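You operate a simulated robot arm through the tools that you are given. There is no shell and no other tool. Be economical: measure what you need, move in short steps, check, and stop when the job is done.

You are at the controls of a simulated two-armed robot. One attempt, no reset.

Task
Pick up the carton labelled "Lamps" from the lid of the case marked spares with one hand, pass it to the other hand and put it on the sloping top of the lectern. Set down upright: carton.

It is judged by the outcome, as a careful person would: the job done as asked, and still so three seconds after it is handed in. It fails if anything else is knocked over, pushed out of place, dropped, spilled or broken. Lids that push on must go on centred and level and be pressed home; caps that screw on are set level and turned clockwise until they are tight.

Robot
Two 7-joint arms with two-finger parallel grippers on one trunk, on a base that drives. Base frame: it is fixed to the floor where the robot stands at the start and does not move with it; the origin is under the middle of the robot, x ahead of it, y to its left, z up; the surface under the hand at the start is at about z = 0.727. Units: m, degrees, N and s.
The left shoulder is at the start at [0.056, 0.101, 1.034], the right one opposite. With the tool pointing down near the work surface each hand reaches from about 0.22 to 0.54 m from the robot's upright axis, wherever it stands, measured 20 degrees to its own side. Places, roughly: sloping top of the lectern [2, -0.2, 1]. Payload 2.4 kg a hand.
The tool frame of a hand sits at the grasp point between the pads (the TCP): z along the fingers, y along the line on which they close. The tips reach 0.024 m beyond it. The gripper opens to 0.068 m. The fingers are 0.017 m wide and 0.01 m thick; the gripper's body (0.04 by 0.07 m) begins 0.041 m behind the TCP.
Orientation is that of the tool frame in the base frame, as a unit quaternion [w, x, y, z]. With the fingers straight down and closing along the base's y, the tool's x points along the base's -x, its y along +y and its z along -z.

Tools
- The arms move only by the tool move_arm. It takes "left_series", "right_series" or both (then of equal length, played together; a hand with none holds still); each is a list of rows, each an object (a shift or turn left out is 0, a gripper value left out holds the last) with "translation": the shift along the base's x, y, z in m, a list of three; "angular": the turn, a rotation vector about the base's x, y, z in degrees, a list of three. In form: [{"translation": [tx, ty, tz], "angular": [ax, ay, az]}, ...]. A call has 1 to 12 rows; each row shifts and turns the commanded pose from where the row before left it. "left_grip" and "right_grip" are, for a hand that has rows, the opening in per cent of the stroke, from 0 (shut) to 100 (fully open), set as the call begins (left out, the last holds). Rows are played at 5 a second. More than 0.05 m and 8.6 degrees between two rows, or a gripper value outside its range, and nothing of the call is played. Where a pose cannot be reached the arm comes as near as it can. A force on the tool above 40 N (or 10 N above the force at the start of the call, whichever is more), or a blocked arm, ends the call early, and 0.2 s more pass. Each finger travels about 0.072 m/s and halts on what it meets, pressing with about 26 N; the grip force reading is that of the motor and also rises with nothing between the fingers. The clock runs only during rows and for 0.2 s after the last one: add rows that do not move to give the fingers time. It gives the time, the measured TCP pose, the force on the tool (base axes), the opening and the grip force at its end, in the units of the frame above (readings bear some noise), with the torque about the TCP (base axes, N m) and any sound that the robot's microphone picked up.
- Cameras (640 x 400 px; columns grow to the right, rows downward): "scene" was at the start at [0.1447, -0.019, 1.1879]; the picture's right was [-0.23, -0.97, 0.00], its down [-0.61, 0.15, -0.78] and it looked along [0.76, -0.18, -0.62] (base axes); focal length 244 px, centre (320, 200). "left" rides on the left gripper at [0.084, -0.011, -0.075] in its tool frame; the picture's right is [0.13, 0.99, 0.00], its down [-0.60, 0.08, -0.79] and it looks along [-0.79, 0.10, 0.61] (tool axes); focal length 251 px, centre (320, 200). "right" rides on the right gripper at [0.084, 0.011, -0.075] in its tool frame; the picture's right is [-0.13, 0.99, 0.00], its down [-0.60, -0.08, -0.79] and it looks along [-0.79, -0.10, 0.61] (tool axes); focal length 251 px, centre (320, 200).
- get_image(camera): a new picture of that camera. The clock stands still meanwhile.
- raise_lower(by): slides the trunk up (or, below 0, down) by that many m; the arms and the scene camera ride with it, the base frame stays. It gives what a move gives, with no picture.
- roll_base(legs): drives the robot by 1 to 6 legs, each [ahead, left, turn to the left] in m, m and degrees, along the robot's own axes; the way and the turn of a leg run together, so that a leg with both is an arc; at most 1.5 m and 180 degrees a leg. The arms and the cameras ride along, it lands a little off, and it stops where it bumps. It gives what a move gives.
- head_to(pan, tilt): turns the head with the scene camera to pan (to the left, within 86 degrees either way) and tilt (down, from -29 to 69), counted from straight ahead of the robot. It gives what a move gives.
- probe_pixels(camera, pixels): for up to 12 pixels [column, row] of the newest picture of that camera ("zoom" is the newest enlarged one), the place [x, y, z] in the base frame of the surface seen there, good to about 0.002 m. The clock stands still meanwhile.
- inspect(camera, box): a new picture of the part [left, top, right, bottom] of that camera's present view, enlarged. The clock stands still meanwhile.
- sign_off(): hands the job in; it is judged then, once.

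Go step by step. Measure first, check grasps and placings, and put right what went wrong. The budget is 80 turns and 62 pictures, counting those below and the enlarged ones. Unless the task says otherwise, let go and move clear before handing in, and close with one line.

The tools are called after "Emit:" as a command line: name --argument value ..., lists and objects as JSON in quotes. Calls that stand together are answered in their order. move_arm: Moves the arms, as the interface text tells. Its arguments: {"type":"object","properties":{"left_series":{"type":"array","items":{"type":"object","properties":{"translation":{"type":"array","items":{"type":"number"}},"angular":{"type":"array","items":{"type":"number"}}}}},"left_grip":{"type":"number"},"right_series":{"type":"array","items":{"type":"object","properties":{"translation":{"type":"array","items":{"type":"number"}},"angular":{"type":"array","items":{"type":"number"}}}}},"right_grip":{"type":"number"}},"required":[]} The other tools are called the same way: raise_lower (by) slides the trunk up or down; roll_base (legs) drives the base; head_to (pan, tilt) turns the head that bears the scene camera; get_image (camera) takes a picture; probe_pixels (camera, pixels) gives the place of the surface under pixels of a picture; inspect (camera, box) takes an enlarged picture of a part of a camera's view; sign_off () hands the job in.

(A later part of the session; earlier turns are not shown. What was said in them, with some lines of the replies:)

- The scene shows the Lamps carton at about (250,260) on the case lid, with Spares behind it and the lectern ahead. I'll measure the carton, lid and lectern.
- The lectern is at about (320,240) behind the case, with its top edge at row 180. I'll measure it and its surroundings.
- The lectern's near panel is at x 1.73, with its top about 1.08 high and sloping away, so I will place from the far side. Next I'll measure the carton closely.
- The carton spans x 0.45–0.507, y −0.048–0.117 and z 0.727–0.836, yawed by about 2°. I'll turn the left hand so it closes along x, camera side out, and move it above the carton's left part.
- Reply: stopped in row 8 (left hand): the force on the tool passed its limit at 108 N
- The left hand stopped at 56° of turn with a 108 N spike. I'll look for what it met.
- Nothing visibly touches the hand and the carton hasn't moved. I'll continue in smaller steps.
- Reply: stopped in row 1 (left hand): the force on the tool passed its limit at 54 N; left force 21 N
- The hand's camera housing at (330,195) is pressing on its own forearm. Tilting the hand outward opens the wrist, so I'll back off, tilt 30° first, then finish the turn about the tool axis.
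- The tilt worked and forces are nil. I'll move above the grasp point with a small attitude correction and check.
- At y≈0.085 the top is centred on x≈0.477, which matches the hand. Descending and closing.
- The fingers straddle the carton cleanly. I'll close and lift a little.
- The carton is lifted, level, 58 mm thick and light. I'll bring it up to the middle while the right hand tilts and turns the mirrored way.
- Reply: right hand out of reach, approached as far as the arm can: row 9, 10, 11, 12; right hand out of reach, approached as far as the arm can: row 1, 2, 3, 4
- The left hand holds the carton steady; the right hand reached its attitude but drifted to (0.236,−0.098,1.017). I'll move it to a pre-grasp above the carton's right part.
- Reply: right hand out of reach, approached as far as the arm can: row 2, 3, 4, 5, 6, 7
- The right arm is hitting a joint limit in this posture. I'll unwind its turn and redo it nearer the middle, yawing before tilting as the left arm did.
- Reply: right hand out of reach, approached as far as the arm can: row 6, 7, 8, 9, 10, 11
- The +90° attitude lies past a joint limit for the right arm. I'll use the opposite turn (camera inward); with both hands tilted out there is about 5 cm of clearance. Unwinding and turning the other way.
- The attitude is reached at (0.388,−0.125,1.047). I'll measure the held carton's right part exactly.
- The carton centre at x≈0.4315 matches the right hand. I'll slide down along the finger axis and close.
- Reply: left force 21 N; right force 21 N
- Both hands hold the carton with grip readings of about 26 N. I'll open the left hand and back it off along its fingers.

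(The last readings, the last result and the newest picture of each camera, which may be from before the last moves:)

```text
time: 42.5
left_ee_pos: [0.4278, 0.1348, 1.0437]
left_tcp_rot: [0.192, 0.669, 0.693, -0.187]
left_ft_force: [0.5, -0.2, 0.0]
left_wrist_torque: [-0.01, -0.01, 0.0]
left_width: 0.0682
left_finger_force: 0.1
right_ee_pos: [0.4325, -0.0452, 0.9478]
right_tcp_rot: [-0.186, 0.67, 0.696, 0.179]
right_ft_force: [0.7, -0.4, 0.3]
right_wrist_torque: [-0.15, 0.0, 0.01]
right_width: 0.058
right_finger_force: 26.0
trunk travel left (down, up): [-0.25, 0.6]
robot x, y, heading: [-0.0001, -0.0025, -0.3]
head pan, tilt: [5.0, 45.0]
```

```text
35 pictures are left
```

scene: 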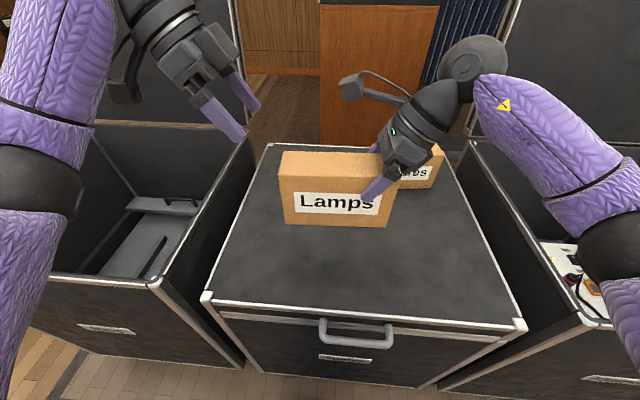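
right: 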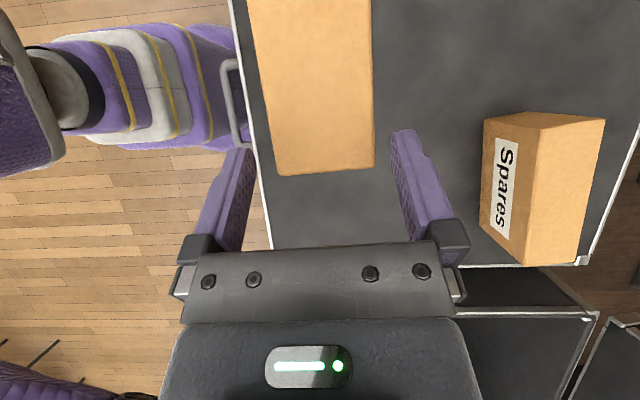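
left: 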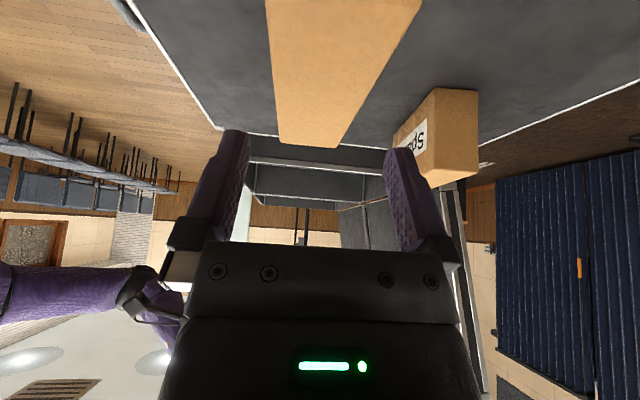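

The handover is done: the carton hangs level in the right hand. I'll stow the left arm, draw the right arm in a little, and raise the trunk.

Emit:
move_arm --left_series '[{"angular": [0, 4, 6.93]}, {"angular": [0, 4, 6.93]}, {"angular": [0, 4, 6.93]}, {"angular": [0, 4, 6.93]}, {"angular": [0, 4, 6.93]}, {"angular": [0, 4, 6.93], "translation": [-0.02, 0.01, 0]}, {"angular": [0, 4, 6.93], "translation": [-0.02, 0.01, 0]}, {"angular": [0, 4, 6.93], "translation": [-0.02, 0.01, 0]}, {"angular": [0, 4, 6.93], "translation": [-0.02, 0.01, 0]}, {"angular": [0, 4, 6.93], "translation": [-0.02, 0.01, 0]}, {"angular": [0, 4, 6.93], "translation": [-0.02, 0.01, 0]}, {}]' --right_series '[{"translation": [0, 0, 0.01]}, {"translation": [0, 0, 0.02]}, {"translation": [0, 0, 0.02]}, {"translation": [0, 0, 0.02]}, {"translation": [-0.01, 0, 0]}, {"translation": [-0.01, 0, 0]}, {"translation": [-0.01, 0, 0]}, {"translation": [-0.01, 0, 0]}, {"translation": [-0.01, 0, 0]}, {"translation": [-0.01, 0, 0]}, {"translation": [-0.01, 0, 0]}, {"translation": [-0.01, 0, 0]}]'

Emit:
raise_lower --by 0.3

Emit:
head_to --pan -55 --tilt 30

Emit:
get_image --camera "scene"

```text
time: 43.3
left_ee_pos: [0.4283, 0.1354, 1.0445]
left_tcp_rot: [0.158, 0.519, 0.812, -0.214]
left_ft_force: [2.5, -1.4, -0.8]
left_wrist_torque: [-0.09, -0.02, -0.13]
left_width: 0.068
left_finger_force: 0.2
right_ee_pos: [0.4324, -0.0434, 0.9953]
right_tcp_rot: [-0.187, 0.669, 0.697, 0.179]
right_ft_force: [0.5, -0.7, -3.6]
right_wrist_torque: [-0.14, 0.03, -0.02]
right_width: 0.0576
right_finger_force: 26.3
trunk travel left (down, up): [-0.25, 0.6]
robot x, y, heading: [0.0012, 0.0035, 0.0]
head pan, tilt: [5.0, 45.0]
stopped in row 4 (left hand): the force on the tool passed its limit at 83 N (the readings are from after the stop); the commanded pose is now the measured one
```

```text
time: 43.8
left_ee_pos: [0.4283, 0.1334, 1.055]
left_tcp_rot: [0.162, 0.52, 0.811, -0.216]
left_ft_force: [9.2, -4.7, -4.9]
left_wrist_torque: [-0.41, -0.13, -0.66]
left_width: 0.0676
left_finger_force: 0.0
right_ee_pos: [0.4323, -0.0435, 1.0057]
right_tcp_rot: [-0.186, 0.669, 0.697, 0.179]
right_ft_force: [1.0, -0.3, -3.6]
right_wrist_torque: [-0.14, 0.01, 0.0]
right_width: 0.0582
right_finger_force: 26.1
trunk travel left (down, up): [-0.259, 0.591]
robot x, y, heading: [-0.001, 0.0, 0.1]
head pan, tilt: [5.0, 45.0]
stopped: the force on the tool passed its limit at 43 N (the readings are from after the stop); the commanded pose is now the measured one
```

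```text
time: 45.1
left_ee_pos: [0.4293, 0.1341, 1.0547]
left_tcp_rot: [0.161, 0.519, 0.811, -0.215]
left_ft_force: [16.8, -12.4, -6.8]
left_wrist_torque: [-0.55, -0.13, -1.09]
left_width: 0.0678
left_finger_force: 0.1
right_ee_pos: [0.4326, -0.0455, 1.0055]
right_tcp_rot: [-0.187, 0.669, 0.697, 0.18]
right_ft_force: [-0.5, -0.7, -2.4]
right_wrist_torque: [-0.13, -0.04, -0.02]
right_width: 0.058
right_finger_force: 26.3
trunk travel left (down, up): [-0.259, 0.591]
robot x, y, heading: [0.001, 0.0007, 0.0]
head pan, tilt: [-55.0, 30.0]
```

```text
34 pictures are left
```

scene: 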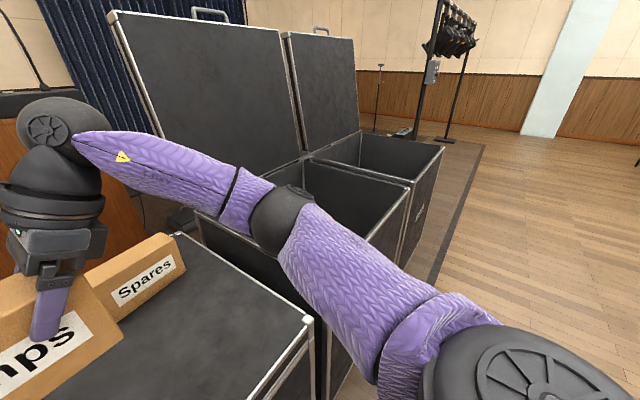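

The left camera caught its forearm again on the way back. I'll undo that turn so it hangs free, leave the left arm in its tilted pose, and draw the right arm in.

Emit:
move_arm --left_series '[{"angular": [0, -4, -6.93]}, {"angular": [0, -4, -6.93]}, {"angular": [0, -4, -6.93]}, {}, {}, {}, {}, {}]' --right_series '[{}, {}, {}, {"translation": [0, 0, 0.02]}, {"translation": [-0.02, 0, 0.01]}, {"translation": [-0.02, 0, 0.01]}, {"translation": [-0.02, 0, 0]}, {"translation": [-0.02, 0, 0]}]'

Emit:
raise_lower --by 0.25

Emit:
head_to --pan 55 --tilt 35

Emit:
get_image --camera "scene"

```text
time: 46.9
left_ee_pos: [0.4287, 0.1347, 1.0539]
left_tcp_rot: [0.203, 0.676, 0.684, -0.185]
left_ft_force: [0.4, -0.8, 0.7]
left_wrist_torque: [0.01, -0.02, 0.01]
left_width: 0.0678
left_finger_force: 0.0
right_ee_pos: [0.3533, -0.0462, 1.0449]
right_tcp_rot: [-0.186, 0.669, 0.697, 0.179]
right_ft_force: [0.2, 0.5, -3.1]
right_wrist_torque: [-0.18, 0.0, 0.03]
right_width: 0.0582
right_finger_force: 25.9
trunk travel left (down, up): [-0.259, 0.591]
robot x, y, heading: [0.0027, -0.002, -0.1]
head pan, tilt: [-55.0, 30.0]
```

```text
time: 49.5
left_ee_pos: [0.4282, 0.1345, 1.304]
left_tcp_rot: [0.203, 0.676, 0.683, -0.185]
left_ft_force: [-0.2, 0.7, 0.1]
left_wrist_torque: [0.01, -0.01, 0.02]
left_width: 0.0679
left_finger_force: 0.1
right_ee_pos: [0.3525, -0.0461, 1.2954]
right_tcp_rot: [-0.186, 0.67, 0.696, 0.18]
right_ft_force: [-0.3, -1.0, -3.6]
right_wrist_torque: [-0.17, 0.02, 0.02]
right_width: 0.058
right_finger_force: 25.9
trunk travel left (down, up): [-0.509, 0.341]
robot x, y, heading: [-0.0019, -0.0027, 0.2]
head pan, tilt: [-55.0, 30.0]
```

```text
time: 51.4
left_ee_pos: [0.4289, 0.1343, 1.3047]
left_tcp_rot: [0.202, 0.677, 0.683, -0.186]
left_ft_force: [-0.7, 1.7, -0.2]
left_wrist_torque: [-0.03, 0.04, 0.03]
left_width: 0.068
left_finger_force: 0.1
right_ee_pos: [0.3516, -0.0447, 1.2951]
right_tcp_rot: [-0.186, 0.67, 0.696, 0.18]
right_ft_force: [-0.2, -0.5, -3.8]
right_wrist_torque: [-0.12, 0.0, -0.02]
right_width: 0.0581
right_finger_force: 26.2
trunk travel left (down, up): [-0.509, 0.341]
robot x, y, heading: [-0.0013, -0.001, -0.0]
head pan, tilt: [55.0, 35.0]
```

```text
33 pictures are left
```

scene: 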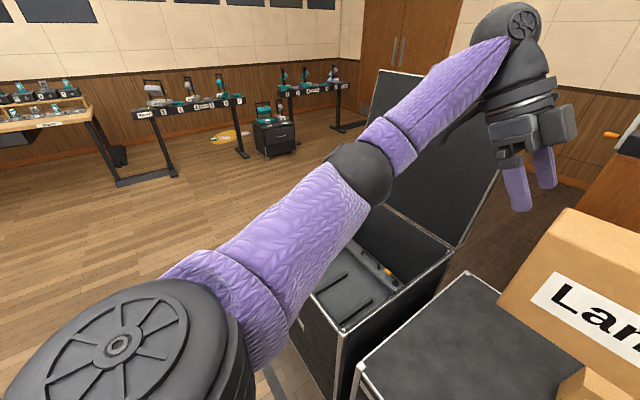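

Emit:
probe_pixels --camera "scene" --pixels '[[380, 72], [372, 130], [300, 302], [340, 330], [448, 262], [275, 155], [335, 130], [350, 150], [295, 350], [445, 75], [150, 280], [560, 190]]'

```text
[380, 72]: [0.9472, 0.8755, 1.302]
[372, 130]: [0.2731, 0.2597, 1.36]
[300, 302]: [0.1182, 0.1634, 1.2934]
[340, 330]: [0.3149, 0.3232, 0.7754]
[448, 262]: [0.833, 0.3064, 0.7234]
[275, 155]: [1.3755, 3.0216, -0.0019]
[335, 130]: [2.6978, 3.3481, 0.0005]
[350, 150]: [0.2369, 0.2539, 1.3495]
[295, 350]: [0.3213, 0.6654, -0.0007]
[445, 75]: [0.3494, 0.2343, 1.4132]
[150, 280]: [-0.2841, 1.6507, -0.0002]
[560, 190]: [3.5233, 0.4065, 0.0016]
```

Left of the case (outer edge y≈0.9) the floor is free out to y≈2.5. I'll back off slightly, strafe left 1.65 m, drive ahead, and look at the lectern from the side.

Emit:
roll_base --legs '[[-0.08, 0, 0], [0, 1.4, 0], [0, 0.25, 0]]'

Emit:
head_to --pan -20 --tilt 25

Emit:
get_image --camera "scene"

```text
time: 60.4
left_ee_pos: [0.3472, 1.7888, 1.3037]
left_tcp_rot: [0.203, 0.676, 0.684, -0.186]
left_ft_force: [0.1, 0.3, 0.1]
left_wrist_torque: [0.0, 0.0, 0.03]
left_width: 0.0678
left_finger_force: 0.1
right_ee_pos: [0.2706, 1.6097, 1.2946]
right_tcp_rot: [-0.186, 0.669, 0.697, 0.179]
right_ft_force: [0.1, -0.3, -3.5]
right_wrist_torque: [-0.14, -0.01, 0.01]
right_width: 0.0579
right_finger_force: 26.1
trunk travel left (down, up): [-0.509, 0.341]
robot x, y, heading: [-0.0802, 1.6557, 0.1]
head pan, tilt: [55.0, 35.0]
```

```text
time: 61.9
left_ee_pos: [0.346, 1.7881, 1.3045]
left_tcp_rot: [0.203, 0.675, 0.684, -0.186]
left_ft_force: [-0.1, -0.1, 0.0]
left_wrist_torque: [0.01, 0.0, 0.01]
left_width: 0.0681
left_finger_force: 0.0
right_ee_pos: [0.2715, 1.6076, 1.2946]
right_tcp_rot: [-0.187, 0.668, 0.697, 0.18]
right_ft_force: [0.0, -0.3, -2.5]
right_wrist_torque: [-0.15, -0.05, 0.0]
right_width: 0.0576
right_finger_force: 26.2
trunk travel left (down, up): [-0.509, 0.341]
robot x, y, heading: [-0.0798, 1.653, 0.2]
head pan, tilt: [-20.0, 25.0]
```

```text
32 pictures are left
```

scene: 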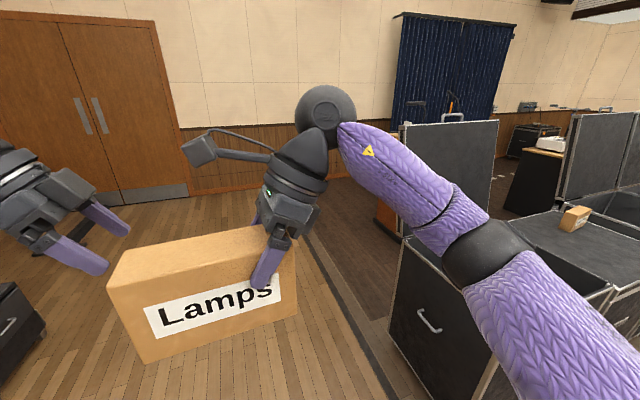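

Emit:
probe_pixels --camera "scene" --pixels '[[10, 295], [40, 330], [60, 240], [345, 290], [395, 310], [385, 215], [330, 220], [110, 200], [405, 130], [20, 380]]'

```text
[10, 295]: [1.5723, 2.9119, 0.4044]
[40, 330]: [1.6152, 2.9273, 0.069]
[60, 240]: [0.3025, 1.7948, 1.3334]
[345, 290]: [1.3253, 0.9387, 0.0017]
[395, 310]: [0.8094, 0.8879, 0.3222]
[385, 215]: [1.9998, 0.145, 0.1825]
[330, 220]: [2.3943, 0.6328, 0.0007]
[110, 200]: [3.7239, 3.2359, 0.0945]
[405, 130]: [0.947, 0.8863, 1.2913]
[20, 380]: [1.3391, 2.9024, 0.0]
```

The corridor along y≈1.65 is clear out to the trolley at y≈2.9. Driving ahead to come abreast of the lectern.

Emit:
roll_base --legs '[[1.5, 0, 0], [0.5, 0, 0]]'

Emit:
head_to --pan -80 --tilt 22

Emit:
get_image --camera "scene"

```text
time: 71.9
left_ee_pos: [2.3572, 1.8102, 1.3047]
left_tcp_rot: [0.203, 0.673, 0.687, -0.185]
left_ft_force: [0.1, -0.2, 0.1]
left_wrist_torque: [-0.01, -0.02, 0.0]
left_width: 0.0677
left_finger_force: 0.1
right_ee_pos: [2.2822, 1.6303, 1.295]
right_tcp_rot: [-0.187, 0.665, 0.7, 0.179]
right_ft_force: [0.0, -0.8, -2.7]
right_wrist_torque: [-0.14, 0.05, -0.06]
right_width: 0.0581
right_finger_force: 26.2
trunk travel left (down, up): [-0.509, 0.341]
robot x, y, heading: [1.9304, 1.6704, 0.5]
head pan, tilt: [-20.0, 25.0]
```

```text
time: 73.2
left_ee_pos: [2.357, 1.8099, 1.3043]
left_tcp_rot: [0.204, 0.673, 0.687, -0.185]
left_ft_force: [0.2, 0.6, 0.1]
left_wrist_torque: [0.0, -0.02, 0.0]
left_width: 0.068
left_finger_force: 0.2
right_ee_pos: [2.282, 1.6312, 1.2956]
right_tcp_rot: [-0.188, 0.665, 0.7, 0.179]
right_ft_force: [-0.3, 0.6, -3.2]
right_wrist_torque: [-0.17, -0.03, -0.03]
right_width: 0.0581
right_finger_force: 25.8
trunk travel left (down, up): [-0.509, 0.341]
robot x, y, heading: [1.9303, 1.6696, 0.5]
head pan, tilt: [-80.0, 22.0]
```

```text
31 pictures are left
```

scene: 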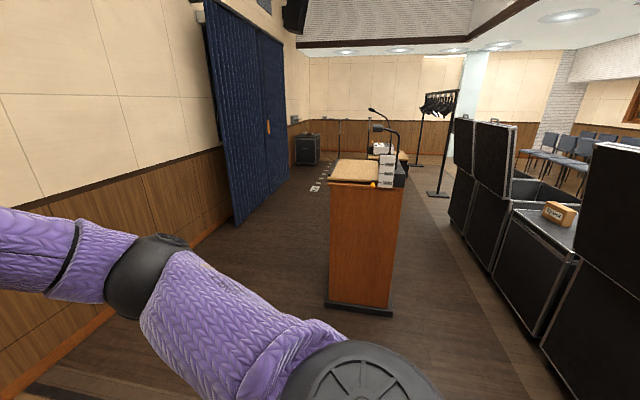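

The lectern seen from its left end shows a pale sloping top at (355,173) falling away from the audience side, with open floor behind. I'll zoom and measure.

Emit:
inspect --camera "scene" --box '[304, 100, 432, 200]'

Emit:
probe_pixels --camera "scene" --pixels '[[337, 180], [370, 183], [345, 162], [372, 162], [355, 172], [330, 303], [393, 312], [245, 215], [285, 160], [330, 185], [388, 170], [315, 188]]'

```text
4.00 times, centred on (368, 150) of scene
```

zoom: 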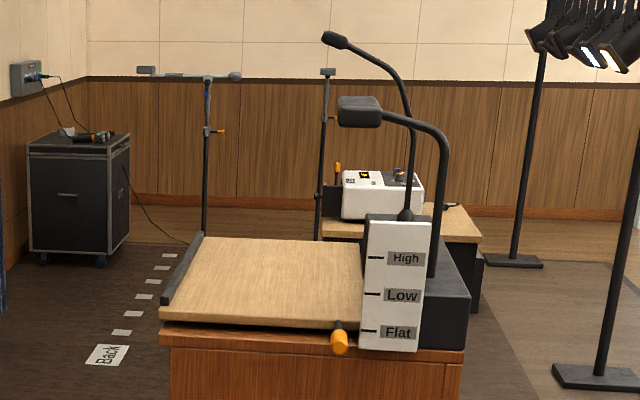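

```text
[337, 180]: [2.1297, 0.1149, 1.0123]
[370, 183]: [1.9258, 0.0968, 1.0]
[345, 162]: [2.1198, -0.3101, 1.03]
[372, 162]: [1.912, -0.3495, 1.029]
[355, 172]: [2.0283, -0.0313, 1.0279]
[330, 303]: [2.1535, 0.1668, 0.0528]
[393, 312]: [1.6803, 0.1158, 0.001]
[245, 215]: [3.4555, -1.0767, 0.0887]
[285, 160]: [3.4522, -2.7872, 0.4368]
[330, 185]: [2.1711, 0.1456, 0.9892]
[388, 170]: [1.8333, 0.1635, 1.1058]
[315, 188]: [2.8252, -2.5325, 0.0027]
```

The top is presently near level (z≈1.028 at three spots; its orange knob sits at "Flat"). I'll measure the slope, lip, lamp and microphone overhang.

Emit:
probe_pixels --camera "zoom" --pixels '[[200, 310], [340, 320], [260, 280], [350, 260], [215, 245], [350, 245], [175, 295], [200, 240], [345, 110], [375, 112], [330, 38], [345, 335]]'

Emit:
probe_pixels --camera "zoom" --pixels '[[180, 305], [205, 305], [230, 305], [260, 305], [290, 305], [320, 305], [235, 260], [275, 260], [315, 260], [185, 270], [410, 120], [402, 90]]'

```text
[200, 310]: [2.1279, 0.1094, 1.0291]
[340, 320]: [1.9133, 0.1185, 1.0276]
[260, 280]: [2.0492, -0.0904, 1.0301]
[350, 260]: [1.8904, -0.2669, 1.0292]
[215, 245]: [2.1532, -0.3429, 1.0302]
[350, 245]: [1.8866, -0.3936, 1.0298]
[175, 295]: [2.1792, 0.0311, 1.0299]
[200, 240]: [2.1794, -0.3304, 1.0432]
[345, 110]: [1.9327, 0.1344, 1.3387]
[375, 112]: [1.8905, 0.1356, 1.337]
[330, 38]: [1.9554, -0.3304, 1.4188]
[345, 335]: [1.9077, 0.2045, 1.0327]
```

```text
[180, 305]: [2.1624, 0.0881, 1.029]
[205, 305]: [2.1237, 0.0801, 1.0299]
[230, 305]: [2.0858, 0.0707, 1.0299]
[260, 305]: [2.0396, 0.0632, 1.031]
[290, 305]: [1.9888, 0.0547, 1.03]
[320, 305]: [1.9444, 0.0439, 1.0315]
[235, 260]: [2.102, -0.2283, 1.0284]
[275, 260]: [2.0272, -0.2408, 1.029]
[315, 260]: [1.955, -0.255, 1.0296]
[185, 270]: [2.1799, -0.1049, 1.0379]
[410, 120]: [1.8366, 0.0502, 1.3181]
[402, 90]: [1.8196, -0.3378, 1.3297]
```

The top lies flat at z≈1.030 over x 1.88–2.18, y −0.42–0.13, with a low lip at x 2.18; the lamp overhangs to x 1.95 and the mic tip is at y −0.33. I'll drive past, turn about, and come along behind the lectern.

Emit:
roll_base --legs '[[0.82, 0, 0], [0, 0, 90], [0, 0, 89.5]]'

Emit:
head_to --pan 40 --tilt 30

Emit:
get_image --camera "scene"

```text
time: 85.2
left_ee_pos: [2.3137, 1.5459, 1.3026]
left_tcp_rot: [-0.185, 0.683, -0.676, -0.203]
left_ft_force: [-0.2, 0.4, 0.4]
left_wrist_torque: [-0.01, 0.01, 0.02]
left_width: 0.0678
left_finger_force: 0.2
right_ee_pos: [2.3902, 1.7243, 1.2944]
right_tcp_rot: [0.18, 0.696, -0.67, 0.186]
right_ft_force: [-0.3, -0.6, -3.4]
right_wrist_torque: [0.16, 0.0, 0.04]
right_width: 0.0579
right_finger_force: 26.1
trunk travel left (down, up): [-0.509, 0.341]
robot x, y, heading: [2.7379, 1.6783, 180.1]
head pan, tilt: [-80.0, 22.0]
```

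```text
time: 87.2
left_ee_pos: [2.3147, 1.5469, 1.3039]
left_tcp_rot: [-0.186, 0.683, -0.677, -0.203]
left_ft_force: [-0.2, -1.2, 0.0]
left_wrist_torque: [-0.03, 0.02, 0.01]
left_width: 0.0677
left_finger_force: 0.1
right_ee_pos: [2.3882, 1.7241, 1.2948]
right_tcp_rot: [0.18, 0.696, -0.67, 0.186]
right_ft_force: [-0.5, -0.9, -3.3]
right_wrist_torque: [0.13, -0.03, -0.02]
right_width: 0.0577
right_finger_force: 26.1
trunk travel left (down, up): [-0.509, 0.341]
robot x, y, heading: [2.7406, 1.681, 180.0]
head pan, tilt: [40.0, 30.0]
```

```text
29 pictures are left
```

scene: 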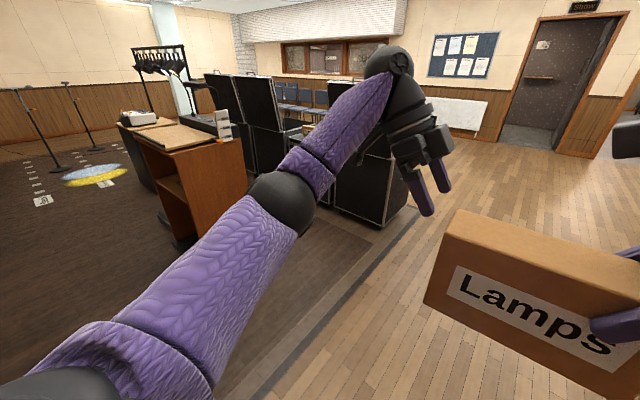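

The way behind the lectern is open. Strafing left 1.88 m to stand in front of its working side.

Emit:
roll_base --legs '[[0, 1.4, 0], [0, 0.48, 0]]'

Emit:
head_to --pan 0 --tilt 38

Emit:
get_image --camera "scene"

```text
time: 96.5
left_ee_pos: [2.3039, -0.3105, 1.304]
left_tcp_rot: [-0.185, 0.683, -0.677, -0.203]
left_ft_force: [0.0, -0.1, 0.2]
left_wrist_torque: [-0.01, 0.0, 0.0]
left_width: 0.068
left_finger_force: 0.1
right_ee_pos: [2.3795, -0.1319, 1.2969]
right_tcp_rot: [0.181, 0.695, -0.67, 0.186]
right_ft_force: [0.5, -0.5, -3.2]
right_wrist_torque: [0.17, 0.0, 0.02]
right_width: 0.0578
right_finger_force: 25.8
trunk travel left (down, up): [-0.509, 0.341]
robot x, y, heading: [2.7303, -0.1779, 180.1]
head pan, tilt: [40.0, 30.0]
```

```text
time: 97.6
left_ee_pos: [2.3036, -0.3107, 1.3043]
left_tcp_rot: [-0.186, 0.683, -0.677, -0.202]
left_ft_force: [-1.2, 0.0, 0.3]
left_wrist_torque: [-0.01, -0.01, 0.0]
left_width: 0.0681
left_finger_force: 0.0
right_ee_pos: [2.3799, -0.1317, 1.295]
right_tcp_rot: [0.18, 0.696, -0.67, 0.187]
right_ft_force: [0.7, 0.5, -2.8]
right_wrist_torque: [0.15, 0.0, -0.01]
right_width: 0.0577
right_finger_force: 26.0
trunk travel left (down, up): [-0.509, 0.341]
robot x, y, heading: [2.7305, -0.1777, 179.9]
head pan, tilt: [0.0, 38.0]
```

```text
28 pictures are left
```

scene: 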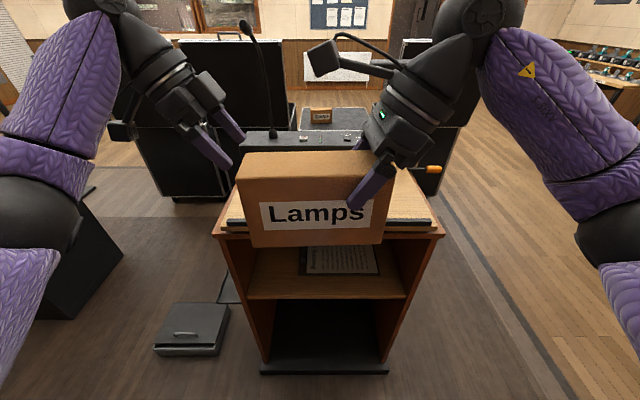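

A sheet lies in the lectern's shelf and a flat pad on the floor at (190,330). I'll read the sheet and check the floor ahead.

Emit:
inspect --camera "scene" --box '[290, 240, 390, 280]'

Emit:
probe_pixels --camera "scene" --pixels '[[155, 352], [225, 352], [230, 305], [262, 370], [385, 370], [320, 372], [220, 235], [440, 238], [240, 222], [410, 215], [60, 310], [420, 200]]'

```text
6.40 times, centred on (340, 260) of scene
```

zoom: 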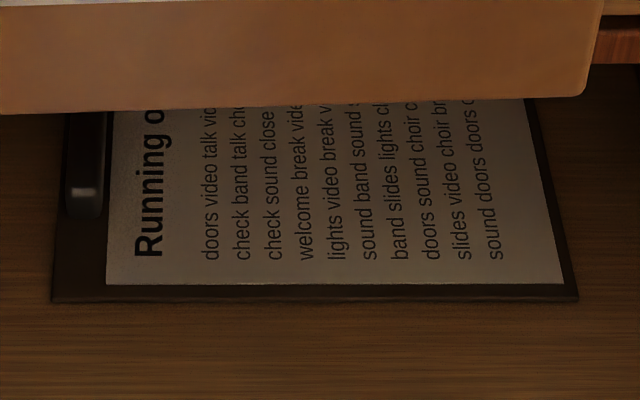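

```text
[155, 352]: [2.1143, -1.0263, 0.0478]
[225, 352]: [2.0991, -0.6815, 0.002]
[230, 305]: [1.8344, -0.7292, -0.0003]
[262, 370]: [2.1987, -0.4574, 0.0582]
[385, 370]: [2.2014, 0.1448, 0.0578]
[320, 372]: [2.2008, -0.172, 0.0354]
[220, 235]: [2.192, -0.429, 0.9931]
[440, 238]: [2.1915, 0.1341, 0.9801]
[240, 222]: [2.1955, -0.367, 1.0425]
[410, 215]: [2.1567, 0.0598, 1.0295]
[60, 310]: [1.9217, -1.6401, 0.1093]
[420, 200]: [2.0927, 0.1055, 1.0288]
```

The lectern's back face is at x≈2.20 and the floor ahead is clear. I'll pull the left hand back, roll 0.18 m ahead, then look.

Emit:
move_arm --left_series '[{"translation": [0.025, -0.01, 0]}, {"translation": [0.025, -0.01, 0]}, {"translation": [0.025, -0.01, 0]}, {"translation": [0.025, -0.01, 0]}, {}]'

Emit:
roll_base --legs '[[0.18, 0, 0]]'

Emit:
get_image --camera "scene"

```text
time: 98.8
left_ee_pos: [2.403, -0.3501, 1.3042]
left_tcp_rot: [-0.186, 0.683, -0.677, -0.202]
left_ft_force: [-0.1, -0.2, -0.6]
left_wrist_torque: [-0.02, -0.03, -0.01]
left_width: 0.0682
left_finger_force: 0.0
right_ee_pos: [2.3803, -0.1312, 1.2946]
right_tcp_rot: [0.18, 0.695, -0.67, 0.186]
right_ft_force: [0.4, 0.6, -2.5]
right_wrist_torque: [0.18, -0.02, 0.0]
right_width: 0.058
right_finger_force: 25.7
trunk travel left (down, up): [-0.509, 0.341]
robot x, y, heading: [2.7337, -0.1752, 179.9]
head pan, tilt: [0.0, 38.0]
```

```text
time: 100.3
left_ee_pos: [2.2225, -0.35, 1.3043]
left_tcp_rot: [-0.186, 0.683, -0.676, -0.202]
left_ft_force: [-0.3, 0.7, -0.3]
left_wrist_torque: [0.0, -0.03, -0.03]
left_width: 0.0681
left_finger_force: 0.1
right_ee_pos: [2.1976, -0.1315, 1.2958]
right_tcp_rot: [0.18, 0.696, -0.67, 0.186]
right_ft_force: [-0.5, 0.5, -1.6]
right_wrist_torque: [0.16, 0.01, 0.0]
right_width: 0.058
right_finger_force: 26.1
trunk travel left (down, up): [-0.509, 0.341]
robot x, y, heading: [2.5515, -0.1775, 179.8]
head pan, tilt: [0.0, 38.0]
```

```text
26 pictures are left
```

scene: 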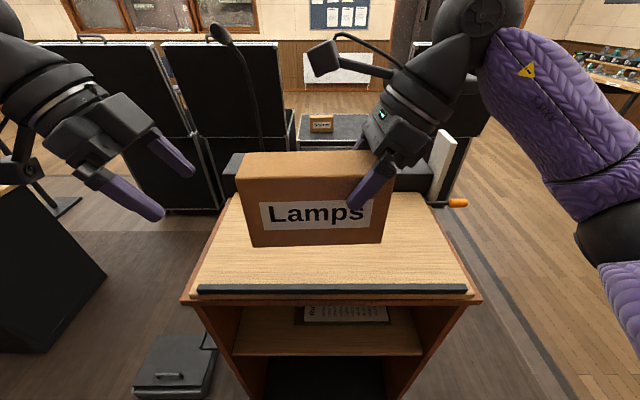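

The carton hangs above the top and I have room. I'll move it 0.108 m forward, then lower the trunk 0.12 m and check.

Emit:
move_arm --right_series '[{"translation": [-0.027, 0, 0]}, {"translation": [-0.027, 0, 0]}, {"translation": [-0.027, 0, 0]}, {"translation": [-0.027, 0, 0]}, {}]'

Emit:
raise_lower --by -0.12

Emit:
get_image --camera "scene"

```text
time: 101.5
left_ee_pos: [2.2222, -0.3505, 1.3051]
left_tcp_rot: [-0.186, 0.682, -0.677, -0.203]
left_ft_force: [-0.4, 0.0, 0.7]
left_wrist_torque: [-0.01, 0.0, 0.01]
left_width: 0.0679
left_finger_force: 0.0
right_ee_pos: [2.0904, -0.1316, 1.2948]
right_tcp_rot: [0.18, 0.696, -0.67, 0.185]
right_ft_force: [-0.2, -0.5, -3.6]
right_wrist_torque: [0.13, -0.02, 0.02]
right_width: 0.0579
right_finger_force: 26.4
trunk travel left (down, up): [-0.509, 0.341]
robot x, y, heading: [2.5496, -0.1783, 179.7]
head pan, tilt: [0.0, 38.0]
```

```text
time: 103.0
left_ee_pos: [2.2226, -0.3506, 1.186]
left_tcp_rot: [-0.186, 0.683, -0.677, -0.203]
left_ft_force: [0.1, 0.2, 0.3]
left_wrist_torque: [-0.01, 0.0, 0.0]
left_width: 0.0681
left_finger_force: 0.1
right_ee_pos: [2.0905, -0.1323, 1.1758]
right_tcp_rot: [0.181, 0.696, -0.67, 0.185]
right_ft_force: [1.1, 0.3, -3.4]
right_wrist_torque: [0.16, -0.04, -0.02]
right_width: 0.0579
right_finger_force: 25.9
trunk travel left (down, up): [-0.389, 0.461]
robot x, y, heading: [2.5523, -0.1764, 179.8]
head pan, tilt: [0.0, 38.0]
```

```text
25 pictures are left
```

scene: 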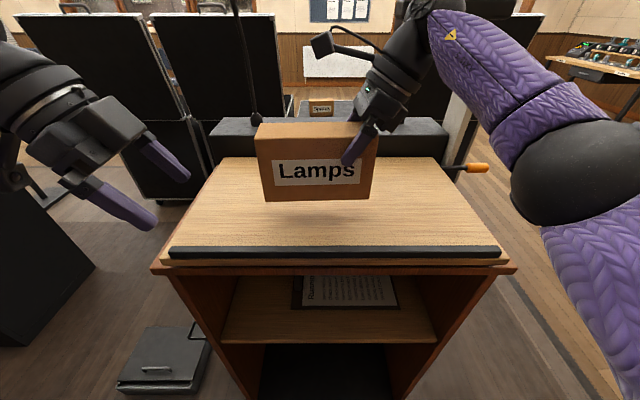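

Emit:
probe_pixels --camera "scene" --pixels '[[268, 197], [320, 198], [371, 197], [262, 155], [378, 150], [300, 230], [200, 235], [460, 225], [320, 245], [320, 212]]'

Emit:
inspect --camera "scene" --box '[200, 90, 480, 265]'

```text
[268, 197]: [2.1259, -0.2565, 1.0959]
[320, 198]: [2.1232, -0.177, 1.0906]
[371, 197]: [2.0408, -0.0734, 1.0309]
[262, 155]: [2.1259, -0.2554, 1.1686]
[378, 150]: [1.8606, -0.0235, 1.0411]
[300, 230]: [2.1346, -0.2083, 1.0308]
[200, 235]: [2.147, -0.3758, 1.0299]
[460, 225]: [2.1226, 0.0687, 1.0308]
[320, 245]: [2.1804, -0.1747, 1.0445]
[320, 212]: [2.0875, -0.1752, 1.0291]
```

```text
2.29 times, centred on (340, 178) of scene
```

zoom: 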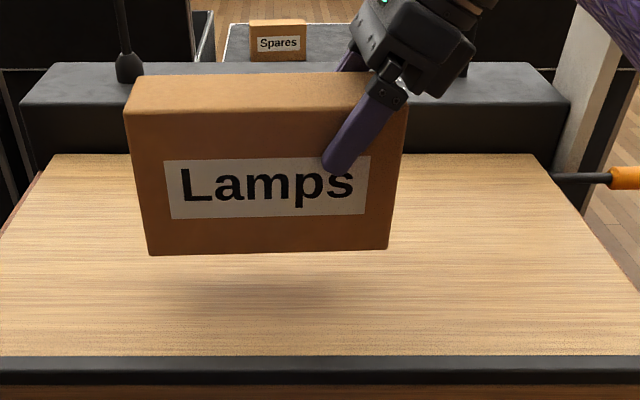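

The carton bottom is about 0.056 m above the board (z 1.030), clear of the lip at x≈2.17. Lowering gently.

Emit:
move_arm --right_series '[{"translation": [0, 0, -0.012]}, {"translation": [0, 0, -0.012]}, {"translation": [0, 0, -0.012]}, {"translation": [0, 0, -0.01]}, {"translation": [0, 0, -0.004]}, {}]'

Emit:
inspect --camera "scene" --box '[220, 120, 412, 240]'

```text
time: 104.4
left_ee_pos: [2.2226, -0.3508, 1.1848]
left_tcp_rot: [-0.186, 0.683, -0.677, -0.202]
left_ft_force: [-0.6, 0.1, 0.4]
left_wrist_torque: [-0.01, 0.02, -0.01]
left_width: 0.068
left_finger_force: 0.1
right_ee_pos: [2.0907, -0.1318, 1.1265]
right_tcp_rot: [0.18, 0.696, -0.67, 0.186]
right_ft_force: [-0.4, -0.2, -2.4]
right_wrist_torque: [0.15, 0.01, -0.02]
right_width: 0.058
right_finger_force: 26.2
trunk travel left (down, up): [-0.389, 0.461]
robot x, y, heading: [2.5529, -0.1771, 179.9]
head pan, tilt: [0.0, 38.0]
```

```text
3.33 times, centred on (316, 180) of scene
```

zoom: 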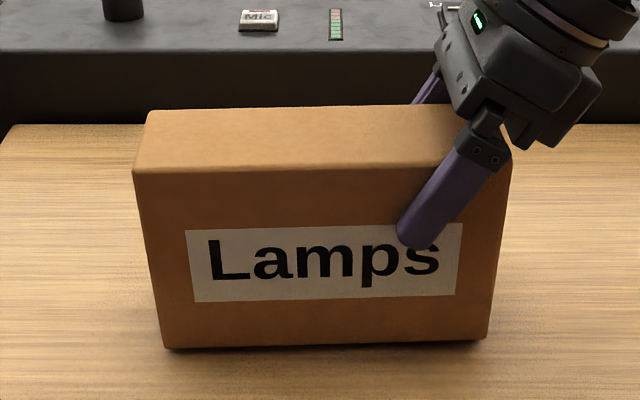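

Emit:
probe_pixels --camera "zoom" --pixels '[[170, 340], [480, 330], [330, 338], [172, 343], [145, 165], [500, 162], [170, 118], [400, 112]]'

Emit:
move_arm --right_series '[{"translation": [0, 0, -0.002]}, {"translation": [0, 0, -0.002]}, {}]'

```text
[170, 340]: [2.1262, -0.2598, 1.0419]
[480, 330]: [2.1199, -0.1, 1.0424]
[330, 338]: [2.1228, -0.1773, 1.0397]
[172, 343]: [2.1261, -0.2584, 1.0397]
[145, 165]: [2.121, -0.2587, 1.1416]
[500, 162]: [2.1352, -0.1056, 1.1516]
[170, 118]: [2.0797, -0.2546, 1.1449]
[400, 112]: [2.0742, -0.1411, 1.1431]
```

```text
time: 105.2
left_ee_pos: [2.2223, -0.3505, 1.1855]
left_tcp_rot: [-0.186, 0.682, -0.677, -0.203]
left_ft_force: [0.0, -0.2, 0.3]
left_wrist_torque: [0.01, 0.0, 0.03]
left_width: 0.0681
left_finger_force: 0.1
right_ee_pos: [2.0912, -0.1312, 1.121]
right_tcp_rot: [0.18, 0.696, -0.67, 0.186]
right_ft_force: [0.6, 0.1, -0.6]
right_wrist_torque: [-0.11, -0.04, 0.01]
right_width: 0.0581
right_finger_force: 26.2
trunk travel left (down, up): [-0.389, 0.461]
robot x, y, heading: [2.5484, -0.1765, 180.2]
head pan, tilt: [0.0, 38.0]
```

The weight reading fell from −3 N to −0.6 N, so it is just touching. One or two millimetres more to seat it.

Emit:
move_arm --right_series '[{"translation": [0, 0, -0.001]}, {"translation": [0, 0, -0.001]}, {}]'

```text
time: 106.0
left_ee_pos: [2.2237, -0.3498, 1.1854]
left_tcp_rot: [-0.185, 0.683, -0.677, -0.201]
left_ft_force: [1.0, 0.3, -1.0]
left_wrist_torque: [-0.02, 0.0, 0.0]
left_width: 0.0679
left_finger_force: 0.0
right_ee_pos: [2.0921, -0.1315, 1.1196]
right_tcp_rot: [0.182, 0.696, -0.669, 0.186]
right_ft_force: [-4.1, 1.7, 20.0]
right_wrist_torque: [-0.38, -0.28, 0.05]
right_width: 0.0581
right_finger_force: 25.7
trunk travel left (down, up): [-0.389, 0.461]
robot x, y, heading: [2.5501, -0.1802, 180.0]
head pan, tilt: [0.0, 38.0]
```

It is seated (20 N of press). I'll ease off 1 mm, open, and withdraw along the finger axis, then back away from the lamp.

Emit:
move_arm --right_series '[{"translation": [0, 0, 0.001]}, {}]'

Emit:
move_arm --right_series '[{}, {}, {}, {"translation": [0, 0.008, 0.0139]}, {"translation": [0, 0.01, 0.0173]}, {"translation": [0, 0.01, 0.0173]}, {"translation": [0, 0.01, 0.0173]}, {"translation": [0, 0.005, 0.02]}, {"translation": [0.01, 0, 0.02]}, {"translation": [0.03, 0, 0.01]}, {"translation": [0.03, 0, 0]}, {}]' --right_grip 100

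Emit:
get_image --camera "scene"

```text
time: 106.6
left_ee_pos: [2.2236, -0.3501, 1.184]
left_tcp_rot: [-0.186, 0.683, -0.677, -0.202]
left_ft_force: [-0.1, 0.3, -0.3]
left_wrist_torque: [-0.01, -0.01, 0.0]
left_width: 0.0677
left_finger_force: 0.1
right_ee_pos: [2.0913, -0.1315, 1.1215]
right_tcp_rot: [0.18, 0.696, -0.671, 0.185]
right_ft_force: [-6.9, 2.5, 20.8]
right_wrist_torque: [-0.35, -0.07, -0.13]
right_width: 0.0582
right_finger_force: 26.2
trunk travel left (down, up): [-0.389, 0.461]
robot x, y, heading: [2.5484, -0.1808, 179.8]
head pan, tilt: [0.0, 38.0]
```

```text
time: 109.2
left_ee_pos: [2.2233, -0.3486, 1.1854]
left_tcp_rot: [-0.186, 0.683, -0.677, -0.203]
left_ft_force: [-0.5, 0.3, 0.8]
left_wrist_torque: [0.03, 0.0, -0.01]
left_width: 0.0681
left_finger_force: 0.1
right_ee_pos: [2.1612, -0.088, 1.236]
right_tcp_rot: [0.179, 0.696, -0.67, 0.186]
right_ft_force: [0.0, -0.1, -0.5]
right_wrist_torque: [0.04, -0.03, -0.01]
right_width: 0.068
right_finger_force: 0.1
trunk travel left (down, up): [-0.389, 0.461]
robot x, y, heading: [2.5529, -0.1763, 179.9]
head pan, tilt: [0.0, 38.0]
```

```text
22 pictures are left
```

scene: 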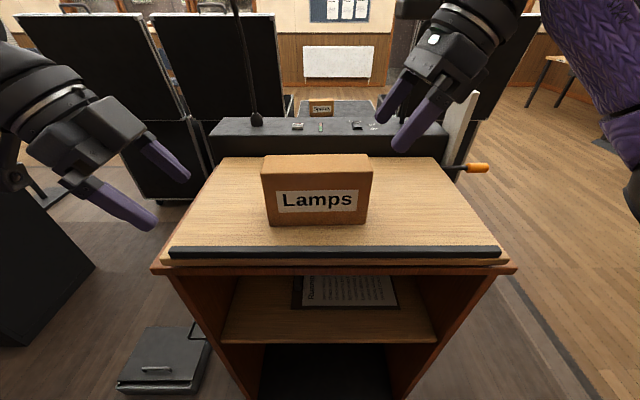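

The carton stands upright on the board with the right hand clear. I'll raise the trunk a bit, roll back and make a final check of the carton, lamp and mic.

Emit:
raise_lower --by 0.08

Emit:
roll_base --legs '[[-0.25, 0, 0]]'

Emit:
get_image --camera "scene"

Emit:
inspect --camera "scene" --box '[200, 60, 440, 260]'

```text
time: 110.4
left_ee_pos: [2.2214, -0.3499, 1.2648]
left_tcp_rot: [-0.186, 0.683, -0.677, -0.203]
left_ft_force: [0.0, -1.0, -0.2]
left_wrist_torque: [-0.04, 0.02, 0.02]
left_width: 0.0679
left_finger_force: 0.1
right_ee_pos: [2.1612, -0.0888, 1.3169]
right_tcp_rot: [0.179, 0.696, -0.67, 0.186]
right_ft_force: [0.1, 0.2, 0.1]
right_wrist_torque: [-0.03, -0.02, -0.01]
right_width: 0.068
right_finger_force: 0.0
trunk travel left (down, up): [-0.469, 0.381]
robot x, y, heading: [2.5528, -0.1753, 179.7]
head pan, tilt: [0.0, 38.0]
```

```text
time: 112.2
left_ee_pos: [2.4748, -0.3504, 1.2651]
left_tcp_rot: [-0.185, 0.683, -0.676, -0.203]
left_ft_force: [-0.9, -0.2, -0.3]
left_wrist_torque: [0.01, 0.02, 0.01]
left_width: 0.0678
left_finger_force: 0.1
right_ee_pos: [2.4136, -0.0883, 1.3175]
right_tcp_rot: [0.181, 0.695, -0.67, 0.186]
right_ft_force: [0.0, -0.2, 0.9]
right_wrist_torque: [-0.02, 0.02, -0.02]
right_width: 0.068
right_finger_force: 0.1
trunk travel left (down, up): [-0.469, 0.381]
robot x, y, heading: [2.8038, -0.1738, 179.9]
head pan, tilt: [0.0, 38.0]
```

```text
21 pictures are left
```

scene: 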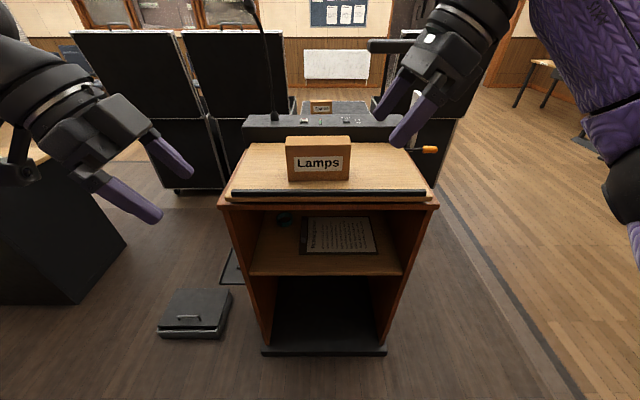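

```text
2.00 times, centred on (320, 160) of scene
```

zoom: 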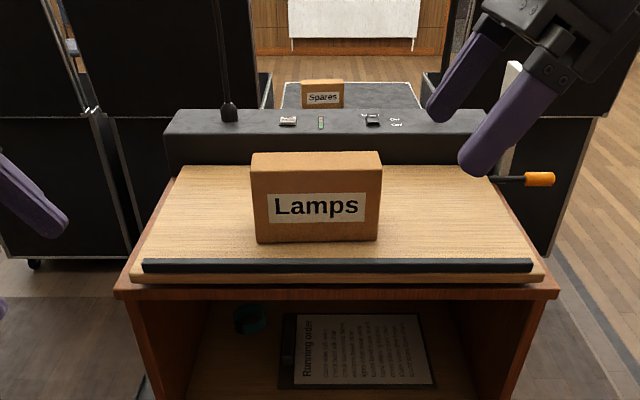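

The Lamps carton stands upright on the lectern top at (318,160); the lamp, mic and Spares carton are where they were, and both hands are empty and clear. Handing in.

Emit:
sign_off

```text
The job is handed in.
```

The Lamps carton was picked up with the left hand, passed to the right, and now stands upright on the lectern top. The top was set to "Flat", so the carton sits level.
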